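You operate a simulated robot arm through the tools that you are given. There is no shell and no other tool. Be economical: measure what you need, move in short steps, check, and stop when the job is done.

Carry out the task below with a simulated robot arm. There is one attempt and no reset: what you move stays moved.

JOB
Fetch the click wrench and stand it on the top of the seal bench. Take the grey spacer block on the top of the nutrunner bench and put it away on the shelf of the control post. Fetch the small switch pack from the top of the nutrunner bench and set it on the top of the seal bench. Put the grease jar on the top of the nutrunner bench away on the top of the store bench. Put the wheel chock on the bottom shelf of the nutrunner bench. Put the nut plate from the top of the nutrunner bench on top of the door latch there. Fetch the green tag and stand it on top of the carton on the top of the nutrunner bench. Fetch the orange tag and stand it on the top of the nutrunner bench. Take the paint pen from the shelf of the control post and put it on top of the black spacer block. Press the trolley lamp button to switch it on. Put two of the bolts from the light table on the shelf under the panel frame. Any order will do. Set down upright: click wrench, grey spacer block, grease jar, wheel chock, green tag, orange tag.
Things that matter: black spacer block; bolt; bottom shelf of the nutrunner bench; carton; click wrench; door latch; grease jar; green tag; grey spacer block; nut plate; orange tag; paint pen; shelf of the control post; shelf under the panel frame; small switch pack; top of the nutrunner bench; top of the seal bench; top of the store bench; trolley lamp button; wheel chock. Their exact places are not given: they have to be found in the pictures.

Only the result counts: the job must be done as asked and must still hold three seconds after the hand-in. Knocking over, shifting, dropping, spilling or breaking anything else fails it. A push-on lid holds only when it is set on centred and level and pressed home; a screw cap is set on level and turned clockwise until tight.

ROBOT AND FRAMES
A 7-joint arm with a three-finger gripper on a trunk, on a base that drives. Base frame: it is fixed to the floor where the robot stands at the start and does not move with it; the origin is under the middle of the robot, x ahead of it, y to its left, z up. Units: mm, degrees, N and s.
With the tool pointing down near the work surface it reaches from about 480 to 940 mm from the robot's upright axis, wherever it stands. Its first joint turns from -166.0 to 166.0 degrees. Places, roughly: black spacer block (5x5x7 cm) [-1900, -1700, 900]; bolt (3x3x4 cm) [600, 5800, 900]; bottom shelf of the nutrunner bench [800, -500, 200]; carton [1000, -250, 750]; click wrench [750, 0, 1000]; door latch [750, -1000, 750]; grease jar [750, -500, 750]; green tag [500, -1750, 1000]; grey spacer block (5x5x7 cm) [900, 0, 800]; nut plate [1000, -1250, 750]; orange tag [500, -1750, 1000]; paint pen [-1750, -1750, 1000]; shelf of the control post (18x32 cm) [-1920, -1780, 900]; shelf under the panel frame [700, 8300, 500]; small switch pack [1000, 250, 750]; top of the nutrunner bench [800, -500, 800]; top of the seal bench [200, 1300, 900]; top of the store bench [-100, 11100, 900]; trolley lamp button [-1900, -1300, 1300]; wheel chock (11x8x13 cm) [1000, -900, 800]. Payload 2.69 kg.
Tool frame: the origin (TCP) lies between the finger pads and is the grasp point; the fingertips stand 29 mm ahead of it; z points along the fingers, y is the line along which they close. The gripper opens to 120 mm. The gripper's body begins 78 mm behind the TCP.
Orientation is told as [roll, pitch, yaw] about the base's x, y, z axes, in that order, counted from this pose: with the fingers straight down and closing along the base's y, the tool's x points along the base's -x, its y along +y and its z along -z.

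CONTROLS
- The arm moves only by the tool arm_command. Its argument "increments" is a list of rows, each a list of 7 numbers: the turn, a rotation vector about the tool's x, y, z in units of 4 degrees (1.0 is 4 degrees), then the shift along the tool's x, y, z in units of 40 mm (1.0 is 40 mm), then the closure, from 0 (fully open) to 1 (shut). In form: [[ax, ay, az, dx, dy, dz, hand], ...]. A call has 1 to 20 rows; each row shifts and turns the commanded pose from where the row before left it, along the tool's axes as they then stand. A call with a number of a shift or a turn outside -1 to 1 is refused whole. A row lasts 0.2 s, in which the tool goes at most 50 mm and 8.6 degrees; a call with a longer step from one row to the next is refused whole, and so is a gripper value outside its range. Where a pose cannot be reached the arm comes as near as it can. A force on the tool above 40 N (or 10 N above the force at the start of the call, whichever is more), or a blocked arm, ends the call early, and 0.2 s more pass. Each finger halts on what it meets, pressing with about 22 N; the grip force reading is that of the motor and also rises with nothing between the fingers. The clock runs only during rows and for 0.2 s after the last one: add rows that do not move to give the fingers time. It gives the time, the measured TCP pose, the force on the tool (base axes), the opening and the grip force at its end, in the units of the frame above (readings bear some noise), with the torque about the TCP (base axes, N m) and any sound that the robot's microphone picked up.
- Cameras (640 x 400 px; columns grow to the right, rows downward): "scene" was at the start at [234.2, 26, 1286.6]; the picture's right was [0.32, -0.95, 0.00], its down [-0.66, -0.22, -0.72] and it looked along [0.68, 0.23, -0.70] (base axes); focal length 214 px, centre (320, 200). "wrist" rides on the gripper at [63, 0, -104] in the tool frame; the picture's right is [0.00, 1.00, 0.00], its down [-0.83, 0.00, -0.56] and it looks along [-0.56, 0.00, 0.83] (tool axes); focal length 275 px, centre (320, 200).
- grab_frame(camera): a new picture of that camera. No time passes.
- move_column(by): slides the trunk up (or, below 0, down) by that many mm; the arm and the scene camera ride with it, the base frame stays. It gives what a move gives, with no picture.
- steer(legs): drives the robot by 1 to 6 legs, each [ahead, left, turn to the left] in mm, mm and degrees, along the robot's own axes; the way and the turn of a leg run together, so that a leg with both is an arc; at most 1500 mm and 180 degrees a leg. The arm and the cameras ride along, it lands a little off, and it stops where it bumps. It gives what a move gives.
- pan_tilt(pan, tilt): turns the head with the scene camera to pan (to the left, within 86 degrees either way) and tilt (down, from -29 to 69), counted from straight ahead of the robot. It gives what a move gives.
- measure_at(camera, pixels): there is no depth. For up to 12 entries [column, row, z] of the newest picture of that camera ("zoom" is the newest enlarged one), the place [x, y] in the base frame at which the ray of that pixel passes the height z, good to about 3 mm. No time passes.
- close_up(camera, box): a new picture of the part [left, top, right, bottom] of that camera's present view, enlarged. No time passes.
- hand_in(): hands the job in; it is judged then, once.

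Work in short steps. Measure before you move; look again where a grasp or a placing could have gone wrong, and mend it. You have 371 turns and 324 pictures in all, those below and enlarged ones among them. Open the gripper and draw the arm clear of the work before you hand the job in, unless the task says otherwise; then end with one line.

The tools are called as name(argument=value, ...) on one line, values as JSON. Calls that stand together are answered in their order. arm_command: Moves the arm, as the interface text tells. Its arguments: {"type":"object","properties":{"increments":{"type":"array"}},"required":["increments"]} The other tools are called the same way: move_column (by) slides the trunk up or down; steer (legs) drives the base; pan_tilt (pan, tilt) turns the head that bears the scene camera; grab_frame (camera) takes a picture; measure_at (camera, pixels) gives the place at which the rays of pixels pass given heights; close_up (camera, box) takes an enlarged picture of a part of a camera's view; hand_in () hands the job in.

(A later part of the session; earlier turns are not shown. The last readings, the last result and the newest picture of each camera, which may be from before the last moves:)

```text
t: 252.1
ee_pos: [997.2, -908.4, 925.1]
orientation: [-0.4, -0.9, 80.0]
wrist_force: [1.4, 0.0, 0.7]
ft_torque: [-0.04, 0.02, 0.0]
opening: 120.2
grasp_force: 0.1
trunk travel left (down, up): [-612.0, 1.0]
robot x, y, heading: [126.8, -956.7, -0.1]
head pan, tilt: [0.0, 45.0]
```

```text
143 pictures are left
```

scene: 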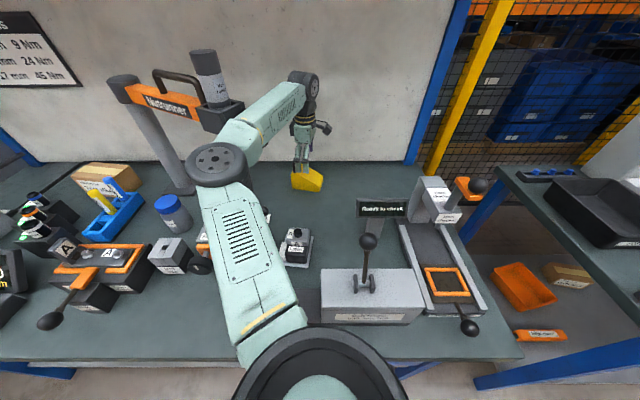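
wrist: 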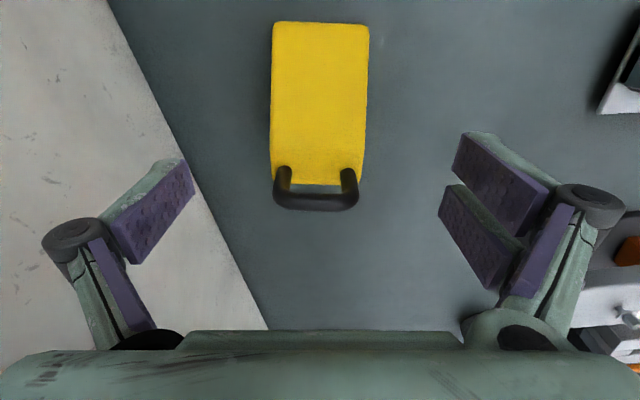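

Contact is just starting (5 mm deviation). I raise, shift the base another 80 mm right (there is still room to the lever), and retry.

arm_command(increments=[[0, 0, 0, 0, 0, -0.6, 0], [0, 0, 0, 0, 0, -1, 0], [0, 0, 0, 0, 0, -1, 0], [0, 0, 0, 0, 0, -1, 0], [0, 0, 0, 0, 0, 0, 0]])

steer(legs=[[0, -80, 0]])

arm_command(increments=[[0, 0, 0, -0.7, 0, 0, 0], [0, 0, 0, -0.7, 0, 0, 0], [0, 0, 0, -0.6, 0, 0.5, 0], [0, 0, 0, 0, 0, 0.8, 0], [0, 0, 0, 0, 0, 0.8, 0], [0, 0, 0, 0, 0, 0, 0]])

grab_frame(camera="scene")

grab_frame(camera="wrist")

```text
t: 253.2
ee_pos: [1000.3, -901.8, 1062.3]
orientation: [0.0, -0.5, 80.3]
wrist_force: [-0.5, 0.6, 0.4]
ft_torque: [0.03, 0.0, 0.0]
opening: 120.0
grasp_force: 0.0
trunk travel left (down, up): [-612.0, 1.0]
robot x, y, heading: [123.7, -951.5, 0.1]
head pan, tilt: [0.0, 45.0]
```

```text
t: 254.6
ee_pos: [1002.0, -983.0, 1062.7]
orientation: [0.0, -0.3, 80.2]
wrist_force: [0.9, 0.6, 0.2]
ft_torque: [0.0, 0.02, 0.0]
opening: 120.0
grasp_force: 0.0
trunk travel left (down, up): [-612.0, 1.0]
robot x, y, heading: [131.5, -1035.8, 0.4]
head pan, tilt: [0.0, 45.0]
```

```text
t: 255.9
ee_pos: [1014.5, -903.3, 979.2]
orientation: [0.0, -0.4, 80.1]
wrist_force: [0.1, 0.4, 0.2]
ft_torque: [0.0, 0.0, -0.04]
opening: 120.1
grasp_force: 0.0
trunk travel left (down, up): [-612.0, 1.0]
robot x, y, heading: [129.6, -1030.4, 0.1]
head pan, tilt: [0.0, 45.0]
```

```text
142 pictures are left
```

scene: 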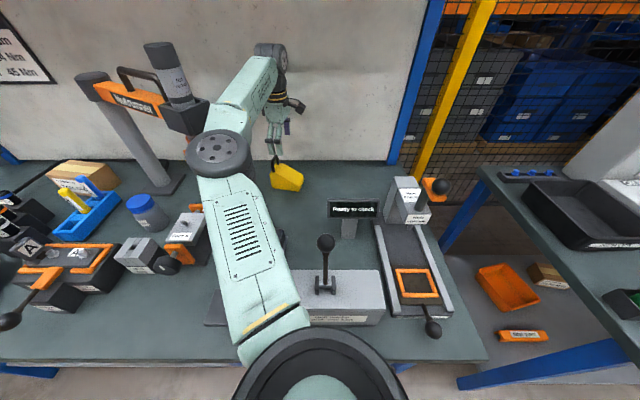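

```text
141 pictures are left
```

wrist: 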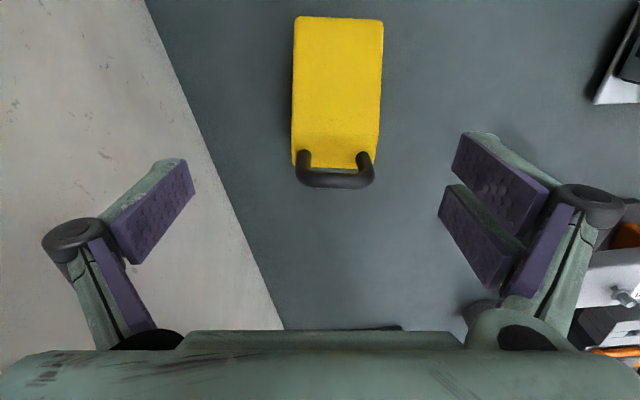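

arm_command(increments=[[0, 0, 0, 0.03, 0.35, 0.5, 0], [0, 0, 0, 0, 0, 0.5, 0], [0, 0, 0, 0, 0, 0.5, 0], [0, 0, 0, 0, 0, 0.4, 0], [0, 0, 0, 0, 0, 0, 0]])

grab_frame(camera="scene")

```text
t: 257.1
ee_pos: [1000.9, -902.5, 903.3]
orientation: [-0.1, -0.4, 80.2]
wrist_force: [0.2, 0.4, -0.1]
ft_torque: [-0.01, 0.05, 0.02]
opening: 120.2
grasp_force: 0.0
trunk travel left (down, up): [-612.0, 1.0]
robot x, y, heading: [130.7, -1028.0, 0.1]
head pan, tilt: [0.0, 45.0]
```

```text
140 pictures are left
```

scene: 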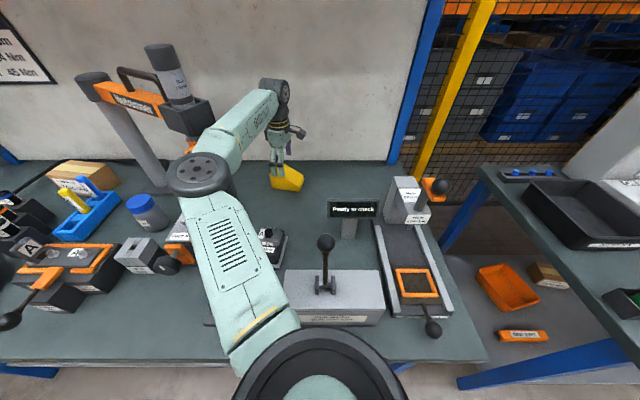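

arm_command(increments=[[0, 0, 0, 0, 0, 0.4, 0], [0, 0, 0, 0, 0, 0.4, 0], [0, 0, 0, 0, 0, 0.3, 0], [0, 0, 0, 0, 0, 0, 0]])

grab_frame(camera="wrist")

```text
t: 258.1
ee_pos: [1000.8, -903.0, 860.0]
orientation: [-0.1, -0.4, 80.3]
wrist_force: [0.3, 0.2, 0.8]
ft_torque: [-0.01, -0.01, 0.04]
opening: 120.0
grasp_force: 0.0
trunk travel left (down, up): [-612.0, 1.0]
robot x, y, heading: [129.4, -1031.8, 0.0]
head pan, tilt: [0.0, 45.0]
```

```text
139 pictures are left
```

wrist: 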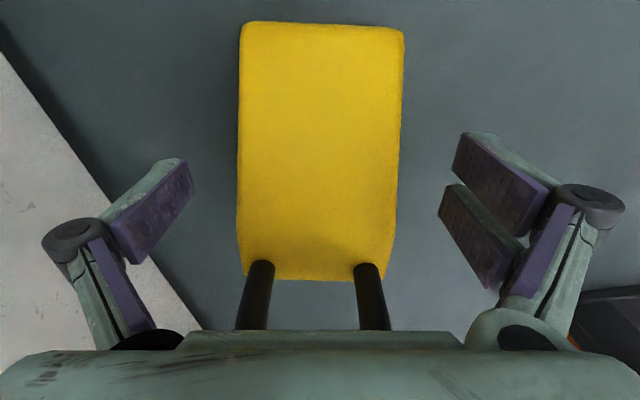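

arm_command(increments=[[0, 0, 0, 0, 0, 0.15, 0], [0, 0, 0, 0, 0, 0, 1], [0, 0, 0, 0, 0, 0, 1], [0, 0, 0, 0, 0, 0, 1], [0, 0, 0, 0, 0, 0, 1], [0, 0, 0, 0, 0, 0, 1], [0, 0, 0, 0, 0, -0.1, 1], [0, 0, 0, 0, 0, -0.2, 1], [0, 0, 0, 0, 0, -0.3, 1]])

grab_frame(camera="wrist")

```text
t: 260.1
ee_pos: [1000.5, -899.8, 877.4]
orientation: [0.0, -0.4, 80.3]
wrist_force: [0.6, 0.2, -4.6]
ft_torque: [-0.04, 0.03, -0.02]
opening: 70.5
grasp_force: 21.9
trunk travel left (down, up): [-612.0, 1.0]
robot x, y, heading: [122.2, -1029.7, 0.2]
head pan, tilt: [0.0, 45.0]
```

```text
138 pictures are left
```

wrist: 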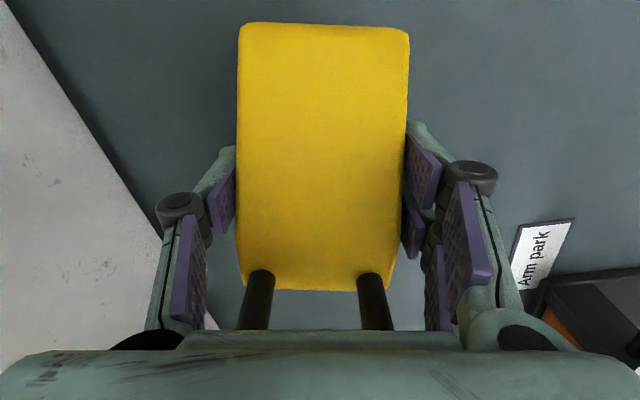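

Chock held (bottom 53 mm below TCP). I lift high and back the base off 500 mm, then look at the lower shelf.

arm_command(increments=[[0, 0, 0, 0, 0, -0.6, 1], [0, 0, 0, 0, 0, -0.8, 1], [0, 0, 0, 0, 0, -0.9, 1], [0, 0, 0, 0, 0, -0.9, 1], [0, 0, 0, 0, 0, -0.9, 1], [0, 0, 0, 0, 0, -0.9, 1], [0, 0, 0, 0, 0, -0.6, 1], [0, 0, 0, 0, 0, 0, 1]])

steer(legs=[[-750, 0, 0]])

pan_tilt(pan=10, tilt=35)

grab_frame(camera="scene")

grab_frame(camera="wrist")

```text
t: 261.9
ee_pos: [1000.9, -902.0, 1100.1]
orientation: [-0.1, -0.5, 80.3]
wrist_force: [-0.6, 0.0, -4.4]
ft_torque: [-0.02, 0.02, 0.02]
opening: 70.2
grasp_force: 22.2
trunk travel left (down, up): [-612.0, 1.0]
robot x, y, heading: [127.5, -1026.5, 0.0]
head pan, tilt: [0.0, 45.0]
```

```text
t: 266.0
ee_pos: [254.3, -904.1, 1100.4]
orientation: [0.0, -0.4, 80.2]
wrist_force: [0.4, 0.0, -3.5]
ft_torque: [-0.05, 0.01, -0.01]
opening: 70.3
grasp_force: 21.6
trunk travel left (down, up): [-612.0, 1.0]
robot x, y, heading: [-619.0, -1038.6, 0.5]
head pan, tilt: [0.0, 45.0]
```

```text
t: 266.7
ee_pos: [254.0, -903.3, 1101.8]
orientation: [0.0, -0.4, 80.3]
wrist_force: [-0.8, 0.3, -4.3]
ft_torque: [-0.04, 0.01, 0.02]
opening: 70.1
grasp_force: 21.7
trunk travel left (down, up): [-612.0, 1.0]
robot x, y, heading: [-620.7, -1032.6, 0.5]
head pan, tilt: [10.0, 35.0]
```

```text
137 pictures are left
```

scene: 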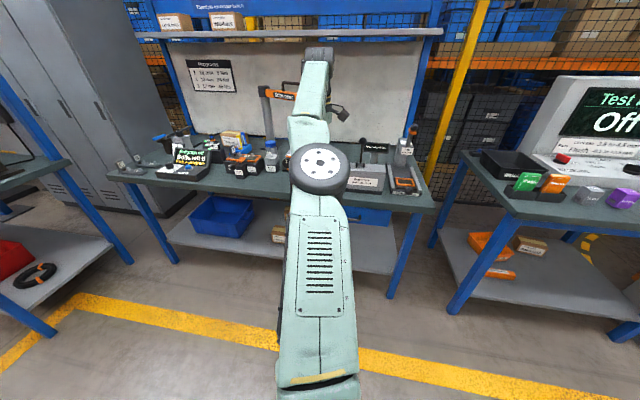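

```text
136 pictures are left
```

wrist: 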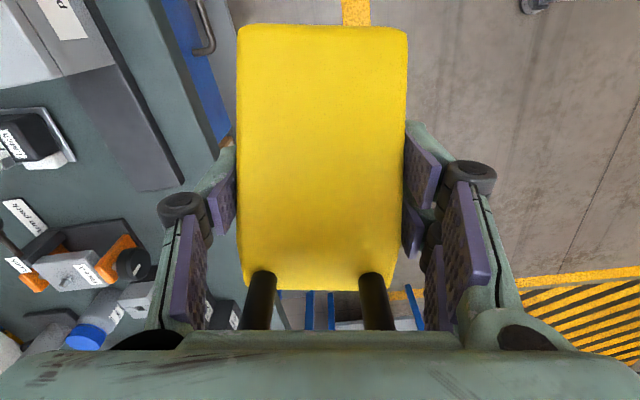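

close_up(camera="scene", box=[120, 170, 440, 310])

measure_at(camera="scene", pixels=[[170, 238, 200], [385, 274, 200], [260, 254, 200], [278, 240, 200], [240, 235, 200], [355, 250, 200], [106, 175, 800], [436, 212, 800]])

```text
2.00 times, centred on (280, 240) of scene
```

zoom: 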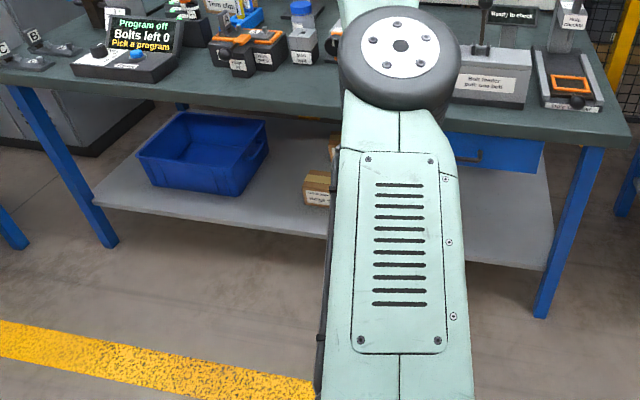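

```text
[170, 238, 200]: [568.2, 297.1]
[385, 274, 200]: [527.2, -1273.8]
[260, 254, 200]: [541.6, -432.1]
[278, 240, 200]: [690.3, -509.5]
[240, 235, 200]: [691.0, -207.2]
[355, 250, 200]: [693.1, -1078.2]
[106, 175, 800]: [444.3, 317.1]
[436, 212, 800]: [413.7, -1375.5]
```

The lower shelf is free around y ≈ -750 (front edge x ≈ 540, z ≈ 200). I strafe left 150 mm and lower the trunk 500 mm.

steer(legs=[[0, 150, 0]])

move_column(by=-500)

grab_frame(camera="scene")

grab_frame(camera="wrist")

```text
t: 268.5
ee_pos: [254.7, -754.3, 1100.2]
orientation: [0.0, -0.3, 80.2]
wrist_force: [0.3, 0.0, -4.3]
ft_torque: [-0.01, 0.0, -0.01]
opening: 69.9
grasp_force: 22.2
trunk travel left (down, up): [-612.0, 1.0]
robot x, y, heading: [-615.5, -884.0, 0.4]
head pan, tilt: [10.0, 35.0]
```

```text
refused: -500 is not a number from -400 to 400
```

```text
134 pictures are left
```

scene: 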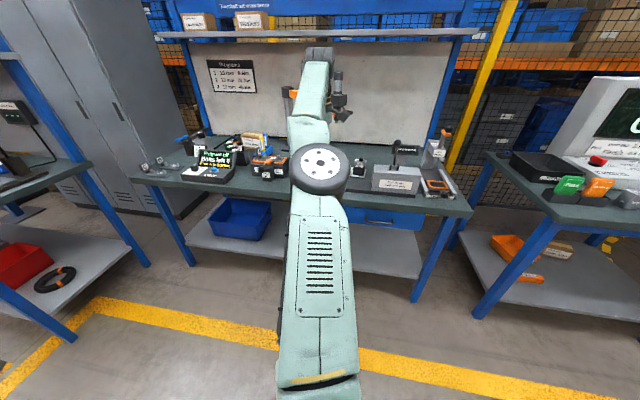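

```text
133 pictures are left
```

wrist: 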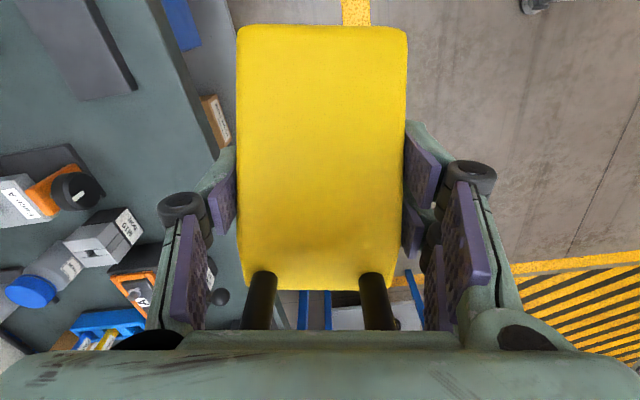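

measure_at(camera="wrist", pixels=[[213, 120, 250], [213, 120, 300], [205, 100, 250], [225, 145, 250]])

move_column(by=-300)

move_column(by=-220)

pan_tilt(pan=15, tilt=25)

grab_frame(camera="scene")

grab_frame(camera="wrist")

```text
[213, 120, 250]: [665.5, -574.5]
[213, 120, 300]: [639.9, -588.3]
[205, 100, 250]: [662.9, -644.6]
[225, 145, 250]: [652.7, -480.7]
```

```text
t: 271.5
ee_pos: [254.2, -755.3, 800.4]
orientation: [0.0, -0.4, 80.2]
wrist_force: [0.0, 0.6, -4.1]
ft_torque: [-0.04, 0.02, -0.02]
opening: 69.7
grasp_force: 22.7
trunk travel left (down, up): [-312.0, 301.0]
robot x, y, heading: [-614.3, -886.4, 0.2]
head pan, tilt: [10.0, 35.0]
```

```text
t: 273.9
ee_pos: [254.4, -755.7, 580.4]
orientation: [0.0, -0.4, 80.2]
wrist_force: [0.9, 1.4, -3.8]
ft_torque: [-0.02, 0.01, 0.01]
opening: 70.1
grasp_force: 22.2
trunk travel left (down, up): [-92.0, 521.0]
robot x, y, heading: [-619.2, -887.6, 0.1]
head pan, tilt: [10.0, 35.0]
```

```text
t: 274.6
ee_pos: [253.5, -754.5, 579.2]
orientation: [0.0, -0.5, 80.3]
wrist_force: [-0.6, 0.4, -3.5]
ft_torque: [-0.05, 0.03, 0.0]
opening: 69.7
grasp_force: 22.2
trunk travel left (down, up): [-92.0, 521.0]
robot x, y, heading: [-613.8, -885.6, 0.3]
head pan, tilt: [15.0, 25.0]
```

```text
132 pictures are left
```

scene: 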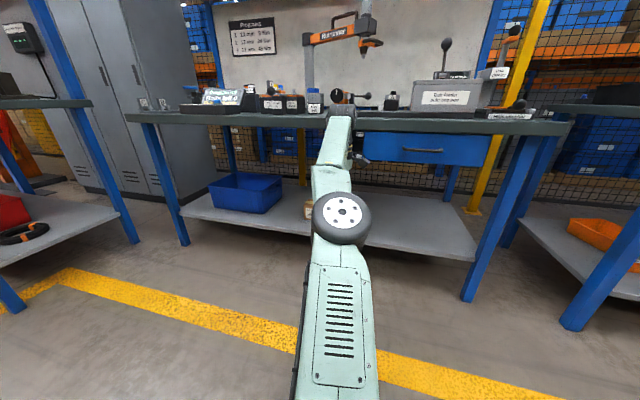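

```text
131 pictures are left
```

wrist: 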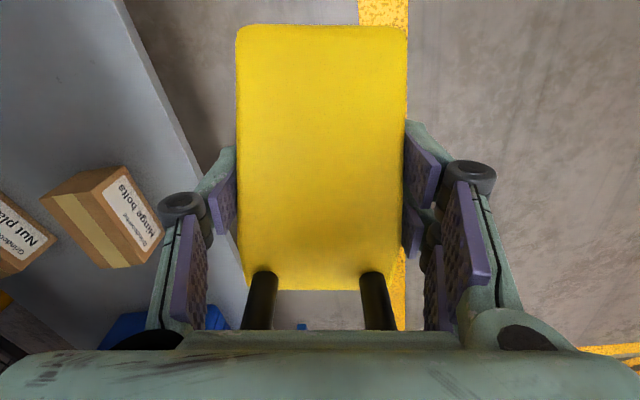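

measure_at(camera="wrist", pixels=[[150, 62, 200], [150, 62, 250], [205, 160, 200], [205, 160, 250], [125, 168, 250], [112, 268, 200], [65, 180, 200], [125, 168, 300], [60, 60, 200]])

measure_at(camera="scene", pixels=[[420, 256, 200], [420, 256, 250], [270, 235, 200], [270, 235, 250], [420, 256, 220]])

```text
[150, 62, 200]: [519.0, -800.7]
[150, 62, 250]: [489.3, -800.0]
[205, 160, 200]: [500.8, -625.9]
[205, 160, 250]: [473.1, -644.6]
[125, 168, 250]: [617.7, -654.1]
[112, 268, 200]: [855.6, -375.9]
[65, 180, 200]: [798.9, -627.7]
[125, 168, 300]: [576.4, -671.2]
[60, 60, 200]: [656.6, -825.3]
```

```text
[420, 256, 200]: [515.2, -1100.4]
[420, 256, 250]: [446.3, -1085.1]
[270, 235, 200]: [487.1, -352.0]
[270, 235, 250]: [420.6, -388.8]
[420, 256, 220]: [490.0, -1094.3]
```

Shelf front edge x ≈ 505, z ≈ 200; cartons sit at y > -660. I lower to TCP ≈ 310 in front of the shelf.

move_column(by=-80)

arm_command(increments=[[0, 0, 0, 0, 0, 0.8, 1], [0, 0, 0, 0, 0, 0.8, 1], [0, 0, 0, 0, 0, 0.8, 1], [0, 0, 0, 0, 0, 0.8, 1], [0, 0, 0, 0, 0, 0.8, 1], [0, 0, 0, 0, 0, 0.6, 1], [0, 0, 0, 0, 0, 0, 1]])

grab_frame(camera="scene")

grab_frame(camera="wrist")

```text
t: 275.9
ee_pos: [252.1, -759.2, 578.5]
orientation: [-0.6, -0.8, 79.9]
wrist_force: [0.5, -0.2, -2.6]
ft_torque: [-0.03, -0.01, 0.03]
opening: 69.9
grasp_force: 22.2
trunk travel left (down, up): [-77.0, 536.0]
robot x, y, heading: [-615.6, -883.4, 0.0]
head pan, tilt: [15.0, 25.0]
stopped: the arm was blocked; the commanded pose is now the measured one
```

```text
t: 277.5
ee_pos: [256.4, -759.5, 392.5]
orientation: [-0.5, -0.6, 79.7]
wrist_force: [0.4, -0.1, -3.7]
ft_torque: [-0.01, -0.05, 0.0]
opening: 69.8
grasp_force: 22.0
trunk travel left (down, up): [-77.0, 536.0]
robot x, y, heading: [-618.3, -885.7, 0.5]
head pan, tilt: [15.0, 25.0]
```

```text
130 pictures are left
```

scene: 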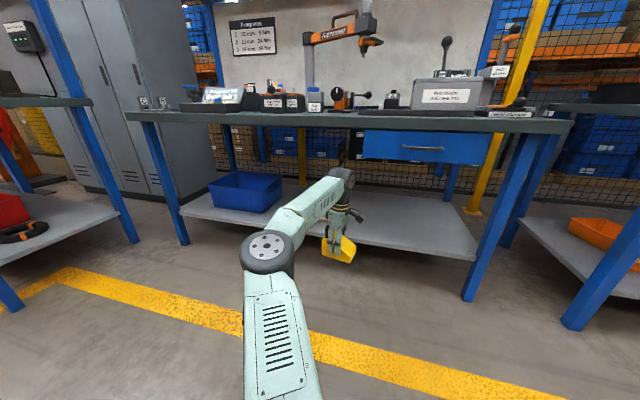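

```text
129 pictures are left
```

wrist: 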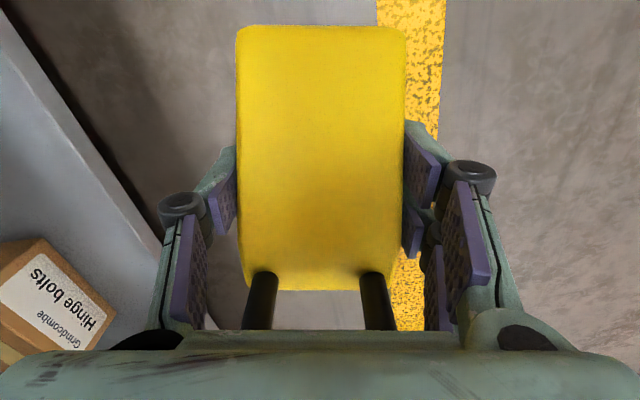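

arm_command(increments=[[0, 0, 0, 0, 0, 0.6, 1], [0, 0, 0, 0, 0, 0.6, 1], [0, 0, 0, 0, 0, 0.6, 1], [0, 0, 0, 0, 0, 0, 1]])

grab_frame(camera="scene")

```text
t: 278.5
ee_pos: [256.8, -757.7, 320.0]
orientation: [-0.6, -0.7, 79.8]
wrist_force: [-0.6, 0.2, -4.5]
ft_torque: [-0.01, 0.0, 0.0]
opening: 69.9
grasp_force: 21.8
trunk travel left (down, up): [-77.0, 536.0]
robot x, y, heading: [-616.5, -883.6, -0.0]
head pan, tilt: [15.0, 25.0]
```

```text
128 pictures are left
```

scene: 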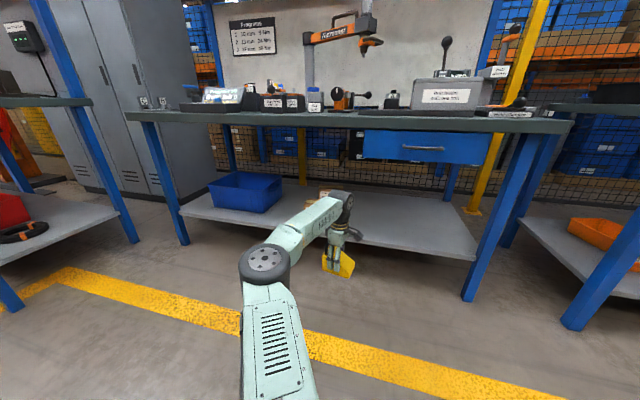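

steer(legs=[[330, -25, 0]])

grab_frame(camera="scene")

grab_frame(camera="wrist")

```text
t: 280.7
ee_pos: [584.8, -783.1, 321.7]
orientation: [-0.7, -0.8, 79.7]
wrist_force: [-0.3, -0.5, -3.8]
ft_torque: [-0.01, -0.01, -0.03]
opening: 69.8
grasp_force: 22.4
trunk travel left (down, up): [-77.0, 536.0]
robot x, y, heading: [-289.1, -910.3, 0.1]
head pan, tilt: [15.0, 25.0]
```

```text
127 pictures are left
```

scene: 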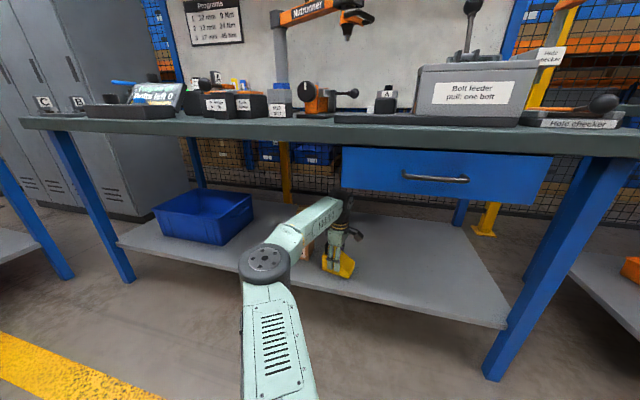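

```text
126 pictures are left
```

wrist: 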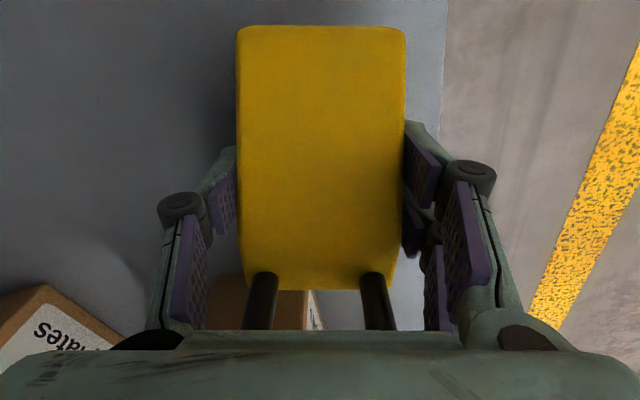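

measure_at(camera="wrist", pixels=[[443, 80, 200], [443, 80, 220], [260, 277, 230], [260, 277, 280]])

arm_command(increments=[[0, 0, 0, 0, 0, 0.4, 1], [0, 0, 0, 0, 0, 0.3, 1], [0, 0, 0, 0, 0, 0.2, 1], [0, 0, 0, 0, 0, 0.1, 1], [0, 0, 0, 0, 0, 0.1, 1], [0, 0, 0, 0, 0, 0, 1]])

```text
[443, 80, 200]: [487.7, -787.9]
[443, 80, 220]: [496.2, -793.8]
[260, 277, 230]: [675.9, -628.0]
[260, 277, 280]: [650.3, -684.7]
```

```text
t: 282.1
ee_pos: [585.9, -784.4, 279.4]
orientation: [-0.8, -0.7, 79.7]
wrist_force: [4.7, -2.2, 25.7]
ft_torque: [-0.03, -0.19, -0.24]
opening: 69.8
grasp_force: 22.0
trunk travel left (down, up): [-77.0, 536.0]
robot x, y, heading: [-292.4, -908.8, 0.1]
head pan, tilt: [15.0, 25.0]
```

Contact (25.7 N); shelf ≈ 226. I ease up slightly and release.

arm_command(increments=[[0, 0, 0, 0, 0, -0.05, 1], [0, 0, 0, 0, 0, 0, 0.3], [0, 0, 0, 0, 0, 0, 0.1], [0, 0, 0, 0, 0, 0, 0], [0, 0, 0, 0, 0, 0, 0], [0, 0, 0, 0, 0, -0.4, 0], [0, 0, 0, 0, 0, -0.8, 0], [0, 0, 0, 0, 0, -0.8, 0], [0, 0, 0, 0, 0, -0.6, 0]])

grab_frame(camera="wrist")

grab_frame(camera="scene")

```text
t: 284.1
ee_pos: [583.1, -784.6, 381.8]
orientation: [-0.5, -0.8, 79.7]
wrist_force: [-0.4, 0.2, 0.4]
ft_torque: [-0.02, 0.03, 0.0]
opening: 120.1
grasp_force: 0.0
trunk travel left (down, up): [-77.0, 536.0]
robot x, y, heading: [-289.1, -909.7, 0.0]
head pan, tilt: [15.0, 25.0]
```

```text
125 pictures are left
```

wrist: 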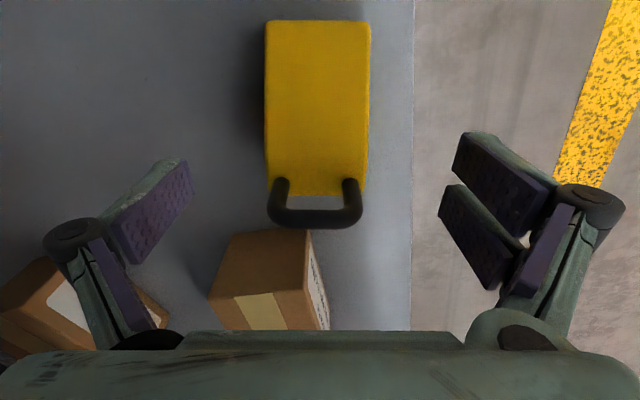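

```text
124 pictures are left
```

scene: 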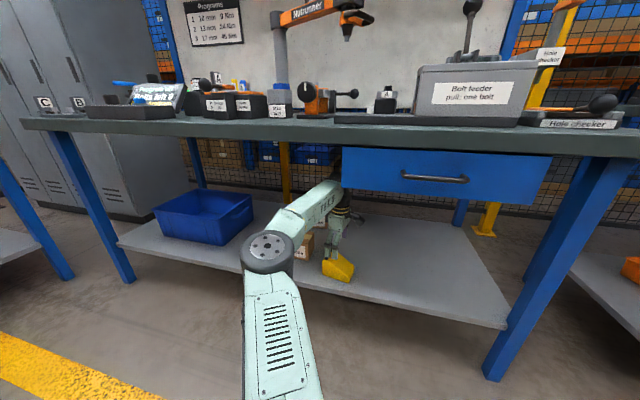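

Chock is down. I raise 40 mm and back straight out.

arm_command(increments=[[0, 0, 0, 0, 0, -0.5, 0], [0, 0, 0, 0, 0, -0.4, 0]])

steer(legs=[[-400, 0, 0]])

move_column(by=380)

grab_frame(camera="scene")

```text
t: 284.7
ee_pos: [580.9, -765.1, 408.9]
orientation: [0.2, -0.3, 81.5]
wrist_force: [-0.2, -0.8, 0.4]
ft_torque: [-0.09, 0.0, 0.02]
opening: 120.1
grasp_force: 0.1
trunk travel left (down, up): [-77.0, 536.0]
robot x, y, heading: [-292.1, -910.0, 0.3]
head pan, tilt: [15.0, 25.0]
```

```text
t: 285.5
ee_pos: [574.3, -764.8, 416.7]
orientation: [-0.4, -0.3, 81.7]
wrist_force: [-0.5, 0.9, -0.7]
ft_torque: [0.02, 0.0, -0.02]
opening: 120.0
grasp_force: 0.0
trunk travel left (down, up): [-77.0, 536.0]
robot x, y, heading: [-298.2, -911.7, 0.6]
head pan, tilt: [15.0, 25.0]
stopped in leg 1: the robot was blocked; the commanded pose is now the measured one
```

```text
t: 287.5
ee_pos: [549.4, -781.0, 492.0]
orientation: [8.5, 6.2, 81.6]
wrist_force: [0.0, 0.0, 0.2]
ft_torque: [-0.02, 0.0, 0.01]
opening: 120.0
grasp_force: 0.0
trunk travel left (down, up): [-277.0, 336.0]
robot x, y, heading: [-297.8, -910.2, 0.6]
head pan, tilt: [15.0, 25.0]
stopped: the arm was blocked; the commanded pose is now the measured one
```

```text
123 pictures are left
```

scene: 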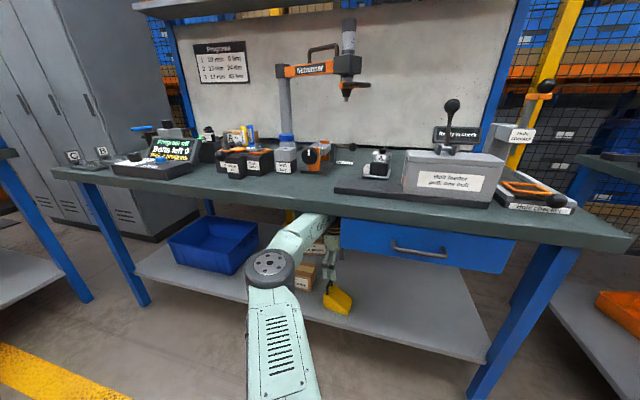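

The wrist caught the drawer's side and I must undo this carefully. I lower the trunk 80 mm first.

move_column(by=-80)

grab_frame(camera="wrist")

grab_frame(camera="scene")

```text
t: 288.7
ee_pos: [551.9, -780.4, 422.4]
orientation: [7.5, 5.9, 81.5]
wrist_force: [0.3, 0.2, -0.5]
ft_torque: [-0.02, 0.01, 0.0]
opening: 120.2
grasp_force: 0.2
trunk travel left (down, up): [-197.0, 416.0]
robot x, y, heading: [-296.3, -906.7, 0.3]
head pan, tilt: [15.0, 25.0]
```

```text
122 pictures are left
```

wrist: 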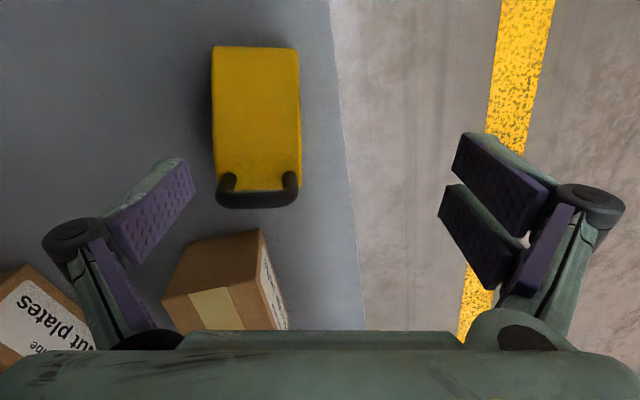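

```text
121 pictures are left
```

scene: 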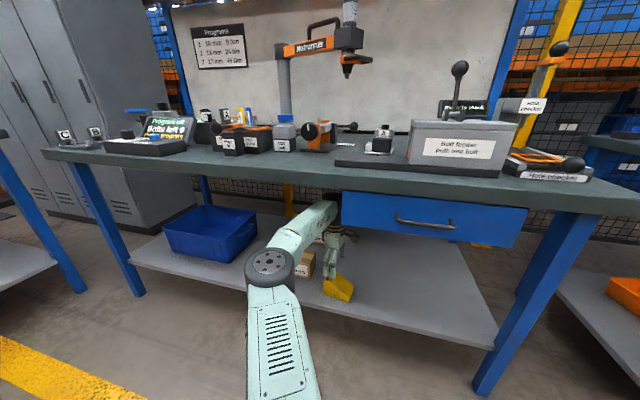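

Chock untouched. I close the fingers, lower 30 mm more, and strafe left 70 mm away from the drawer.

arm_command(increments=[[0, 0, 0, 0, 0, 0, 1], [0, 0, 0, 0, 0, 0, 1], [0, 0, 0, 0, 0, 0, 1], [0, 0, 0, 0, 0, 0, 1], [0, 0, 0, 0, 0, 0, 1], [0, 0, 0, 0, 0, 0, 1]])

move_column(by=-25)

steer(legs=[[0, 70, 0]])

grab_frame(camera="scene")

grab_frame(camera="wrist")

```text
t: 290.1
ee_pos: [551.4, -780.7, 422.6]
orientation: [7.5, 5.9, 81.5]
wrist_force: [0.2, -0.2, -0.2]
ft_torque: [-0.01, -0.03, 0.0]
opening: 11.6
grasp_force: 1.1
trunk travel left (down, up): [-197.0, 416.0]
robot x, y, heading: [-295.2, -909.2, 0.3]
head pan, tilt: [15.0, 25.0]
```

```text
t: 290.8
ee_pos: [550.9, -780.6, 397.2]
orientation: [7.6, 5.9, 81.5]
wrist_force: [0.4, 0.2, 1.1]
ft_torque: [-0.01, -0.02, 0.01]
opening: 0.1
grasp_force: 22.3
trunk travel left (down, up): [-172.0, 441.0]
robot x, y, heading: [-297.8, -906.3, 0.4]
head pan, tilt: [15.0, 25.0]
```

```text
t: 292.0
ee_pos: [552.2, -711.0, 398.3]
orientation: [7.5, 5.9, 81.5]
wrist_force: [0.3, 0.2, -0.1]
ft_torque: [0.01, -0.01, 0.03]
opening: 0.0
grasp_force: 22.0
trunk travel left (down, up): [-172.0, 441.0]
robot x, y, heading: [-297.0, -841.0, 0.1]
head pan, tilt: [15.0, 25.0]
```

```text
120 pictures are left
```

scene: 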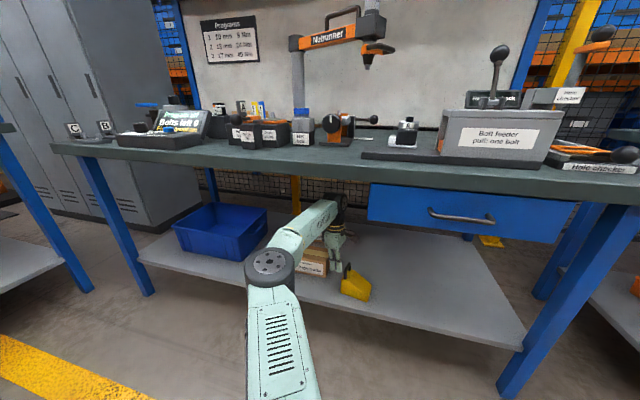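

```text
119 pictures are left
```

wrist: 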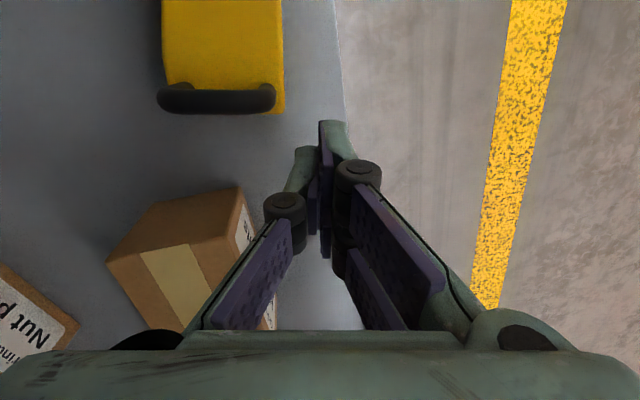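

Clear of the drawer. I back out 400 mm.

steer(legs=[[-420, 0, 0]])

grab_frame(camera="scene")

```text
t: 294.6
ee_pos: [134.3, -712.9, 397.0]
orientation: [7.6, 5.9, 81.5]
wrist_force: [-0.5, -0.5, 0.8]
ft_torque: [0.07, 0.01, -0.03]
opening: 0.0
grasp_force: 22.5
trunk travel left (down, up): [-172.0, 441.0]
robot x, y, heading: [-716.9, -841.0, 0.1]
head pan, tilt: [15.0, 25.0]
```

```text
118 pictures are left
```

scene: 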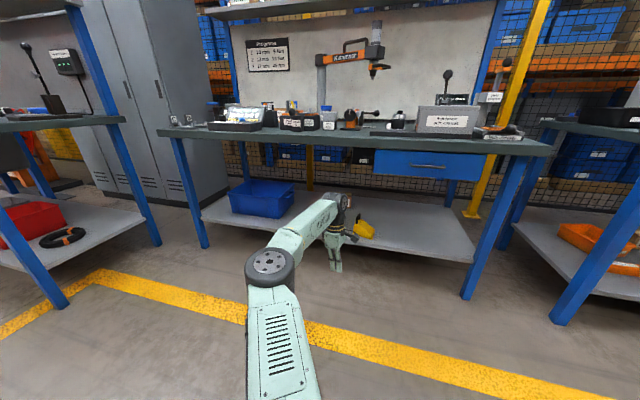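

I raise the trunk, restore the tool to vertical, yaw 0, and raise the tool.

move_column(by=400)

move_column(by=40)

arm_command(increments=[[0.9, -0.7, 0, 0, 0, -0.5, 0.5], [0.9, -0.7, 0, 0, 0, -0.8, 0.5], [0, 0, 0, 0, 0, -0.9, 0.5], [0, 0, 0, 0, 0, -0.9, 0.5], [0, 0, 0, 0, 0, -0.9, 0.5], [0, 0, 0, 0, 0, -0.9, 0.5], [0, 0, 0, 0, 0, -0.9, 0.5], [0, 0, 1, 0, 0, 0, 0.3], [0, 0, 1, 0, 0, 0, 0.3], [0, 0, 1, 0, 0, 0, 0.3], [0, 0, 1, 0, 0, 0, 0.3], [0, 0, 1, 0, 0, 0, 0.3], [0, 0, 1, 0, 0, 0, 0.3], [0, 0, 1, 0, 0, 0, 0.3], [0, 0, 1, 0, 0, 0, 0.3], [0, 0, 1, 0, 0, 0, 0.3], [0, 0, 1, 0, 0, 0, 0.3], [0, 0, 1, 0, 0, 0, 0.3], [0, 0, 1, 0, 0, 0, 0.3], [0, 0, 1, 0, 0, 0, 0.3]])

arm_command(increments=[[0, 0, 1, 0.5, 0, 0, 0.3], [0, 0, 1, 0.5, 0, 0, 0.3], [0, 0, 1, 0.5, 0, 0, 0.3], [0, 0, 1, 0.5, 0, 0, 0.3], [0, 0, 1, 0.8, 0, 0, 0.3], [0, 0, 1, 0.8, 0, 0, 0.3], [0, 0, 1, 0.8, 0, 0, 0.3], [0, 0, 0, 0, 0, 0, 0.3]])

```text
t: 298.4
ee_pos: [136.0, -714.0, 797.1]
orientation: [7.5, 5.9, 81.5]
wrist_force: [-0.9, 0.2, 0.5]
ft_torque: [0.0, 0.0, 0.0]
opening: 0.1
grasp_force: 22.0
trunk travel left (down, up): [-572.0, 41.0]
robot x, y, heading: [-714.4, -845.4, 0.1]
head pan, tilt: [15.0, 25.0]
```

```text
t: 299.2
ee_pos: [134.9, -714.1, 837.6]
orientation: [7.5, 5.9, 81.5]
wrist_force: [0.8, 0.1, 0.3]
ft_torque: [0.06, 0.0, 0.0]
opening: 0.0
grasp_force: 22.3
trunk travel left (down, up): [-612.0, 1.0]
robot x, y, heading: [-712.9, -843.8, -0.1]
head pan, tilt: [15.0, 25.0]
```

```text
t: 303.4
ee_pos: [140.5, -709.4, 1068.9]
orientation: [-0.1, 0.4, 29.0]
wrist_force: [0.4, -0.2, 0.7]
ft_torque: [0.01, -0.02, -0.02]
opening: 84.2
grasp_force: 0.0
trunk travel left (down, up): [-612.0, 1.0]
robot x, y, heading: [-713.2, -841.2, 0.1]
head pan, tilt: [15.0, 25.0]
```

```text
t: 305.2
ee_pos: [-25.9, -756.5, 1069.3]
orientation: [-0.3, 0.3, 1.1]
wrist_force: [0.2, 0.6, -0.3]
ft_torque: [-0.01, -0.02, 0.01]
opening: 84.0
grasp_force: 0.0
trunk travel left (down, up): [-612.0, 1.0]
robot x, y, heading: [-712.4, -842.0, 0.2]
head pan, tilt: [15.0, 25.0]
```

Next the tags. I strafe right along the aisle to face the test bench and look.

steer(legs=[[0, -850, 0], [450, 0, 0]])

pan_tilt(pan=-5, tilt=35)

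grab_frame(camera="scene")

grab_frame(camera="wrist")

```text
t: 314.5
ee_pos: [427.8, -1599.7, 1069.8]
orientation: [-0.2, 0.2, 1.0]
wrist_force: [1.1, -0.2, -0.4]
ft_torque: [-0.02, 0.02, 0.02]
opening: 84.1
grasp_force: 0.0
trunk travel left (down, up): [-612.0, 1.0]
robot x, y, heading: [-261.2, -1686.6, -0.2]
head pan, tilt: [15.0, 25.0]
```

```text
t: 315.4
ee_pos: [428.2, -1599.3, 1069.0]
orientation: [-0.2, 0.2, 0.9]
wrist_force: [-0.7, -0.5, -0.5]
ft_torque: [0.0, 0.02, 0.0]
opening: 83.9
grasp_force: 0.1
trunk travel left (down, up): [-612.0, 1.0]
robot x, y, heading: [-258.1, -1686.4, 0.4]
head pan, tilt: [-5.0, 35.0]
```

```text
117 pictures are left
```

scene: 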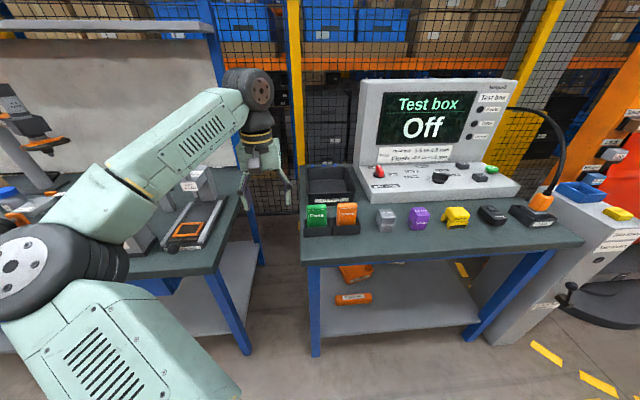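

```text
116 pictures are left
```

wrist: 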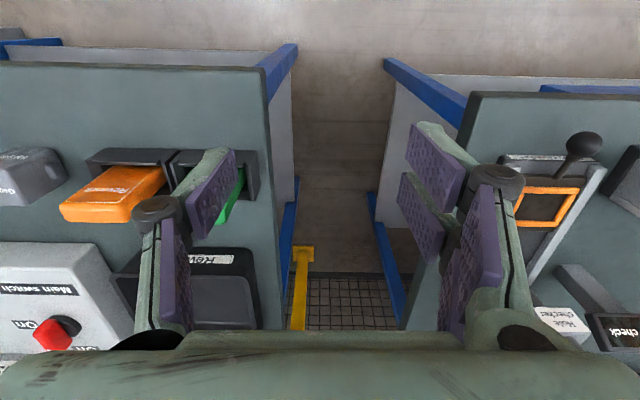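

close_up(camera="scene", box=[280, 170, 440, 270])

measure_at(camera="scene", pixels=[[317, 204, 980], [317, 204, 950], [347, 203, 950], [303, 262, 850], [303, 262, 900], [583, 238, 900], [303, 238, 880]])

```text
4.00 times, centred on (360, 220) of scene
```

zoom: 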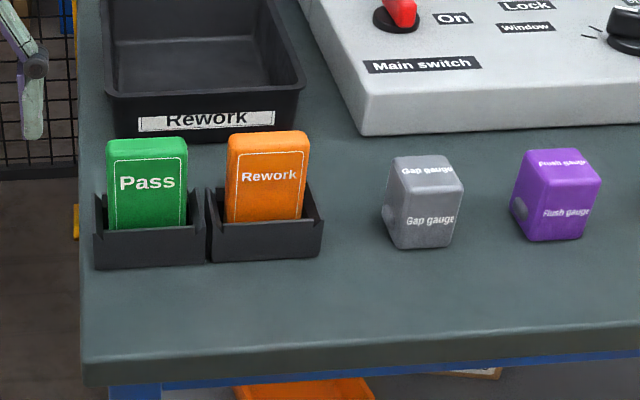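

```text
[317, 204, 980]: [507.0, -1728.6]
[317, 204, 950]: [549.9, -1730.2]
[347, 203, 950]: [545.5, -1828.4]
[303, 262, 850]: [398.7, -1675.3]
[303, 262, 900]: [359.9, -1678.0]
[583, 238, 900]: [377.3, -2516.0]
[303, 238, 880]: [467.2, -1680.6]
```

arm_command(increments=[[0, 0, 0, 0, -0.9, 0, 0], [0, 0, 0, 0, -0.9, 0, 0], [0, 0, 0, 0, -0.9, 0, 0], [0, 0, 0, 0, -0.9, 0, 0], [0, 0, 0, 0, 0, 0, 0]])

grab_frame(camera="wrist")

```text
t: 316.6
ee_pos: [430.8, -1744.2, 1070.0]
orientation: [-0.3, 0.3, 1.0]
wrist_force: [0.2, 0.2, -0.1]
ft_torque: [0.04, 0.01, 0.03]
opening: 120.1
grasp_force: 0.1
trunk travel left (down, up): [-612.0, 1.0]
robot x, y, heading: [-256.3, -1683.7, 0.2]
head pan, tilt: [-5.0, 35.0]
```

```text
114 pictures are left
```

wrist: 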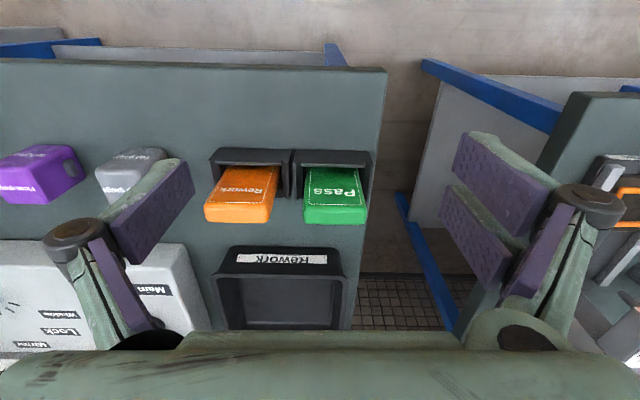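

close_up(camera="wrist", box=[180, 130, 400, 250])

measure_at(camera="wrist", pixels=[[386, 70, 850], [386, 70, 880], [386, 70, 900], [305, 206, 950], [305, 206, 980], [366, 206, 950], [335, 215, 950]])

measure_at(camera="scene", pixels=[[301, 258, 850], [301, 258, 880], [301, 258, 900]])

```text
2.91 times, centred on (290, 190) of wrist
```

zoom: 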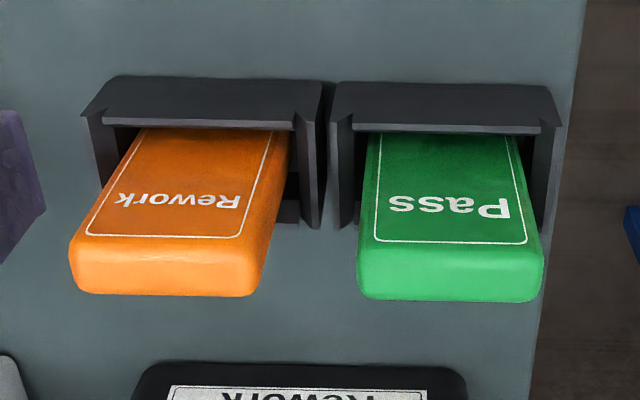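

```text
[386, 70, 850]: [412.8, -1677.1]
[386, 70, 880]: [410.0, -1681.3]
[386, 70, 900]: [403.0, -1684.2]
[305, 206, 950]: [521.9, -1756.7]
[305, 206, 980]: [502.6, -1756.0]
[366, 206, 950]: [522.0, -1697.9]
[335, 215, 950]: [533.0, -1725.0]
```

```text
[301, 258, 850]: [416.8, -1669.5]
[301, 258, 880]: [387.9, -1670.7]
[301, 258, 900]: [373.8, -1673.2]
```

Green tag: top z ≈ 970, centre ≈ (526,-1727), about 58 wide × 20 thick. I rotate the gripper 90° to close on its faces.

arm_command(increments=[[0, 0, -1, -0.4, 0.1, 0, 0.2], [0, 0, -1, -0.4, 0.1, 0, 0.2], [0, 0, -1, -0.4, 0.1, 0, 0.2], [0, 0, -1, -0.4, 0.1, 0, 0.2], [0, 0, -1, -0.4, 0, 0, 0.3], [0, 0, -1, 0, 0, 0, 0.4], [0, 0, -1, 0, 0, 0, 0.4], [0, 0, -1, 0, 0, 0, 0.4], [0, 0, -1, 0, 0, 0, 0.4], [0, 0, -1, 0, 0, 0, 0.4], [0, 0, -1, 0, 0, 0, 0.4], [0, 0, -1, 0, 0, 0, 0.4], [0, 0, -1, 0, 0, 0, 0.4], [0, 0, -1, 0, 0, 0, 0.4], [0, 0, -1, 0, 0, 0, 0.4], [0, 0, -1, 0, 0, 0, 0.4], [0, 0, -1, 0, 0, 0, 0.4], [0, 0, -1, 0, 0, 0, 0.4], [0, 0, -1, 0, 0, 0, 0.4], [0, 0, -1, 0, 0, 0, 0.4]])

arm_command(increments=[[0, 0, -1, 0, 0, 0, 0.4], [0, 0, -1, 0, 0, 0, 0.4], [0, 0, -0.25, 0, 0, 0, 0.4], [0, 0, 0, 0, 0, 0, 0.4]])

grab_frame(camera="wrist")

```text
t: 320.8
ee_pos: [507.3, -1714.1, 1070.8]
orientation: [0.4, 0.2, 81.0]
wrist_force: [0.0, 0.1, 0.1]
ft_torque: [0.02, 0.02, 0.0]
opening: 72.0
grasp_force: 0.0
trunk travel left (down, up): [-612.0, 1.0]
robot x, y, heading: [-258.6, -1682.7, 0.1]
head pan, tilt: [-5.0, 35.0]
```

```text
t: 321.8
ee_pos: [506.8, -1715.3, 1070.5]
orientation: [0.3, 0.2, 90.1]
wrist_force: [-0.6, 0.2, 0.2]
ft_torque: [0.0, 0.0, 0.01]
opening: 72.0
grasp_force: 0.1
trunk travel left (down, up): [-612.0, 1.0]
robot x, y, heading: [-259.7, -1685.1, 0.3]
head pan, tilt: [-5.0, 35.0]
```

```text
112 pictures are left
```

wrist: 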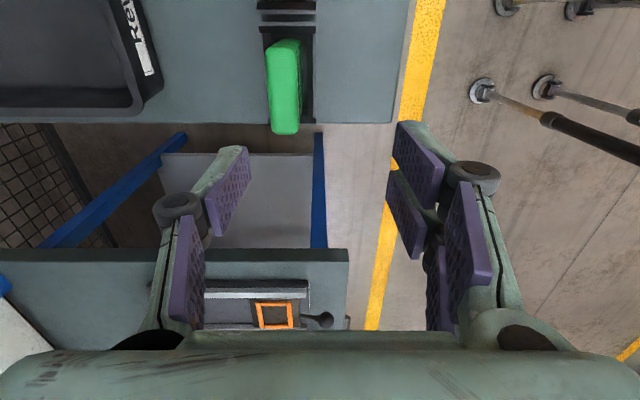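

close_up(camera="wrist", box=[220, 0, 380, 150])

measure_at(camera="wrist", pixels=[[270, 88, 970], [302, 88, 970], [286, 42, 970], [286, 133, 970], [286, 88, 965]])

```text
2.67 times, centred on (300, 75) of wrist
```

zoom: 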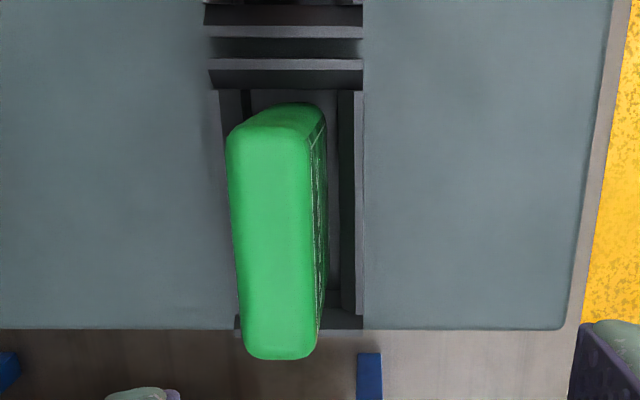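

```text
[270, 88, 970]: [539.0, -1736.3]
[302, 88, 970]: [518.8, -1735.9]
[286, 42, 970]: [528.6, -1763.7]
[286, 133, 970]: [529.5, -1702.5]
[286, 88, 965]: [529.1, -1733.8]
```

arm_command(increments=[[0, 0, 0, 0.4, -0.57, 0, 0.4], [0, 0, 0, 0, 0, 0.8, 0.4], [0, 0, 0, 0, 0, 0.7, 0.45], [0, 0, 0, 0, 0, 0, 0.45]])

grab_frame(camera="wrist")

```text
t: 322.8
ee_pos: [528.3, -1730.5, 1009.7]
orientation: [0.3, 0.2, 90.0]
wrist_force: [-0.6, 0.5, 0.0]
ft_torque: [-0.01, 0.03, 0.01]
opening: 66.3
grasp_force: 0.0
trunk travel left (down, up): [-612.0, 1.0]
robot x, y, heading: [-261.2, -1685.2, 0.0]
head pan, tilt: [-5.0, 35.0]
```

```text
110 pictures are left
```

wrist: 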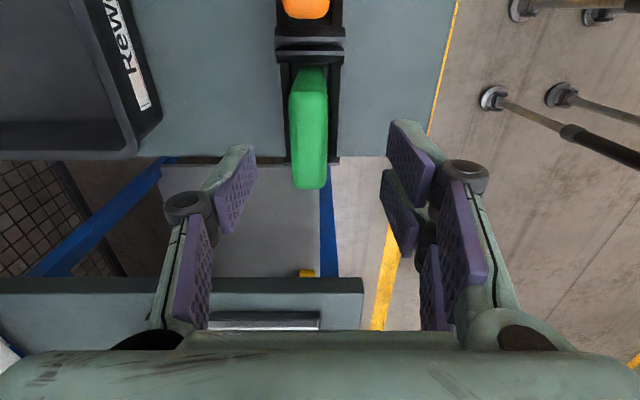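

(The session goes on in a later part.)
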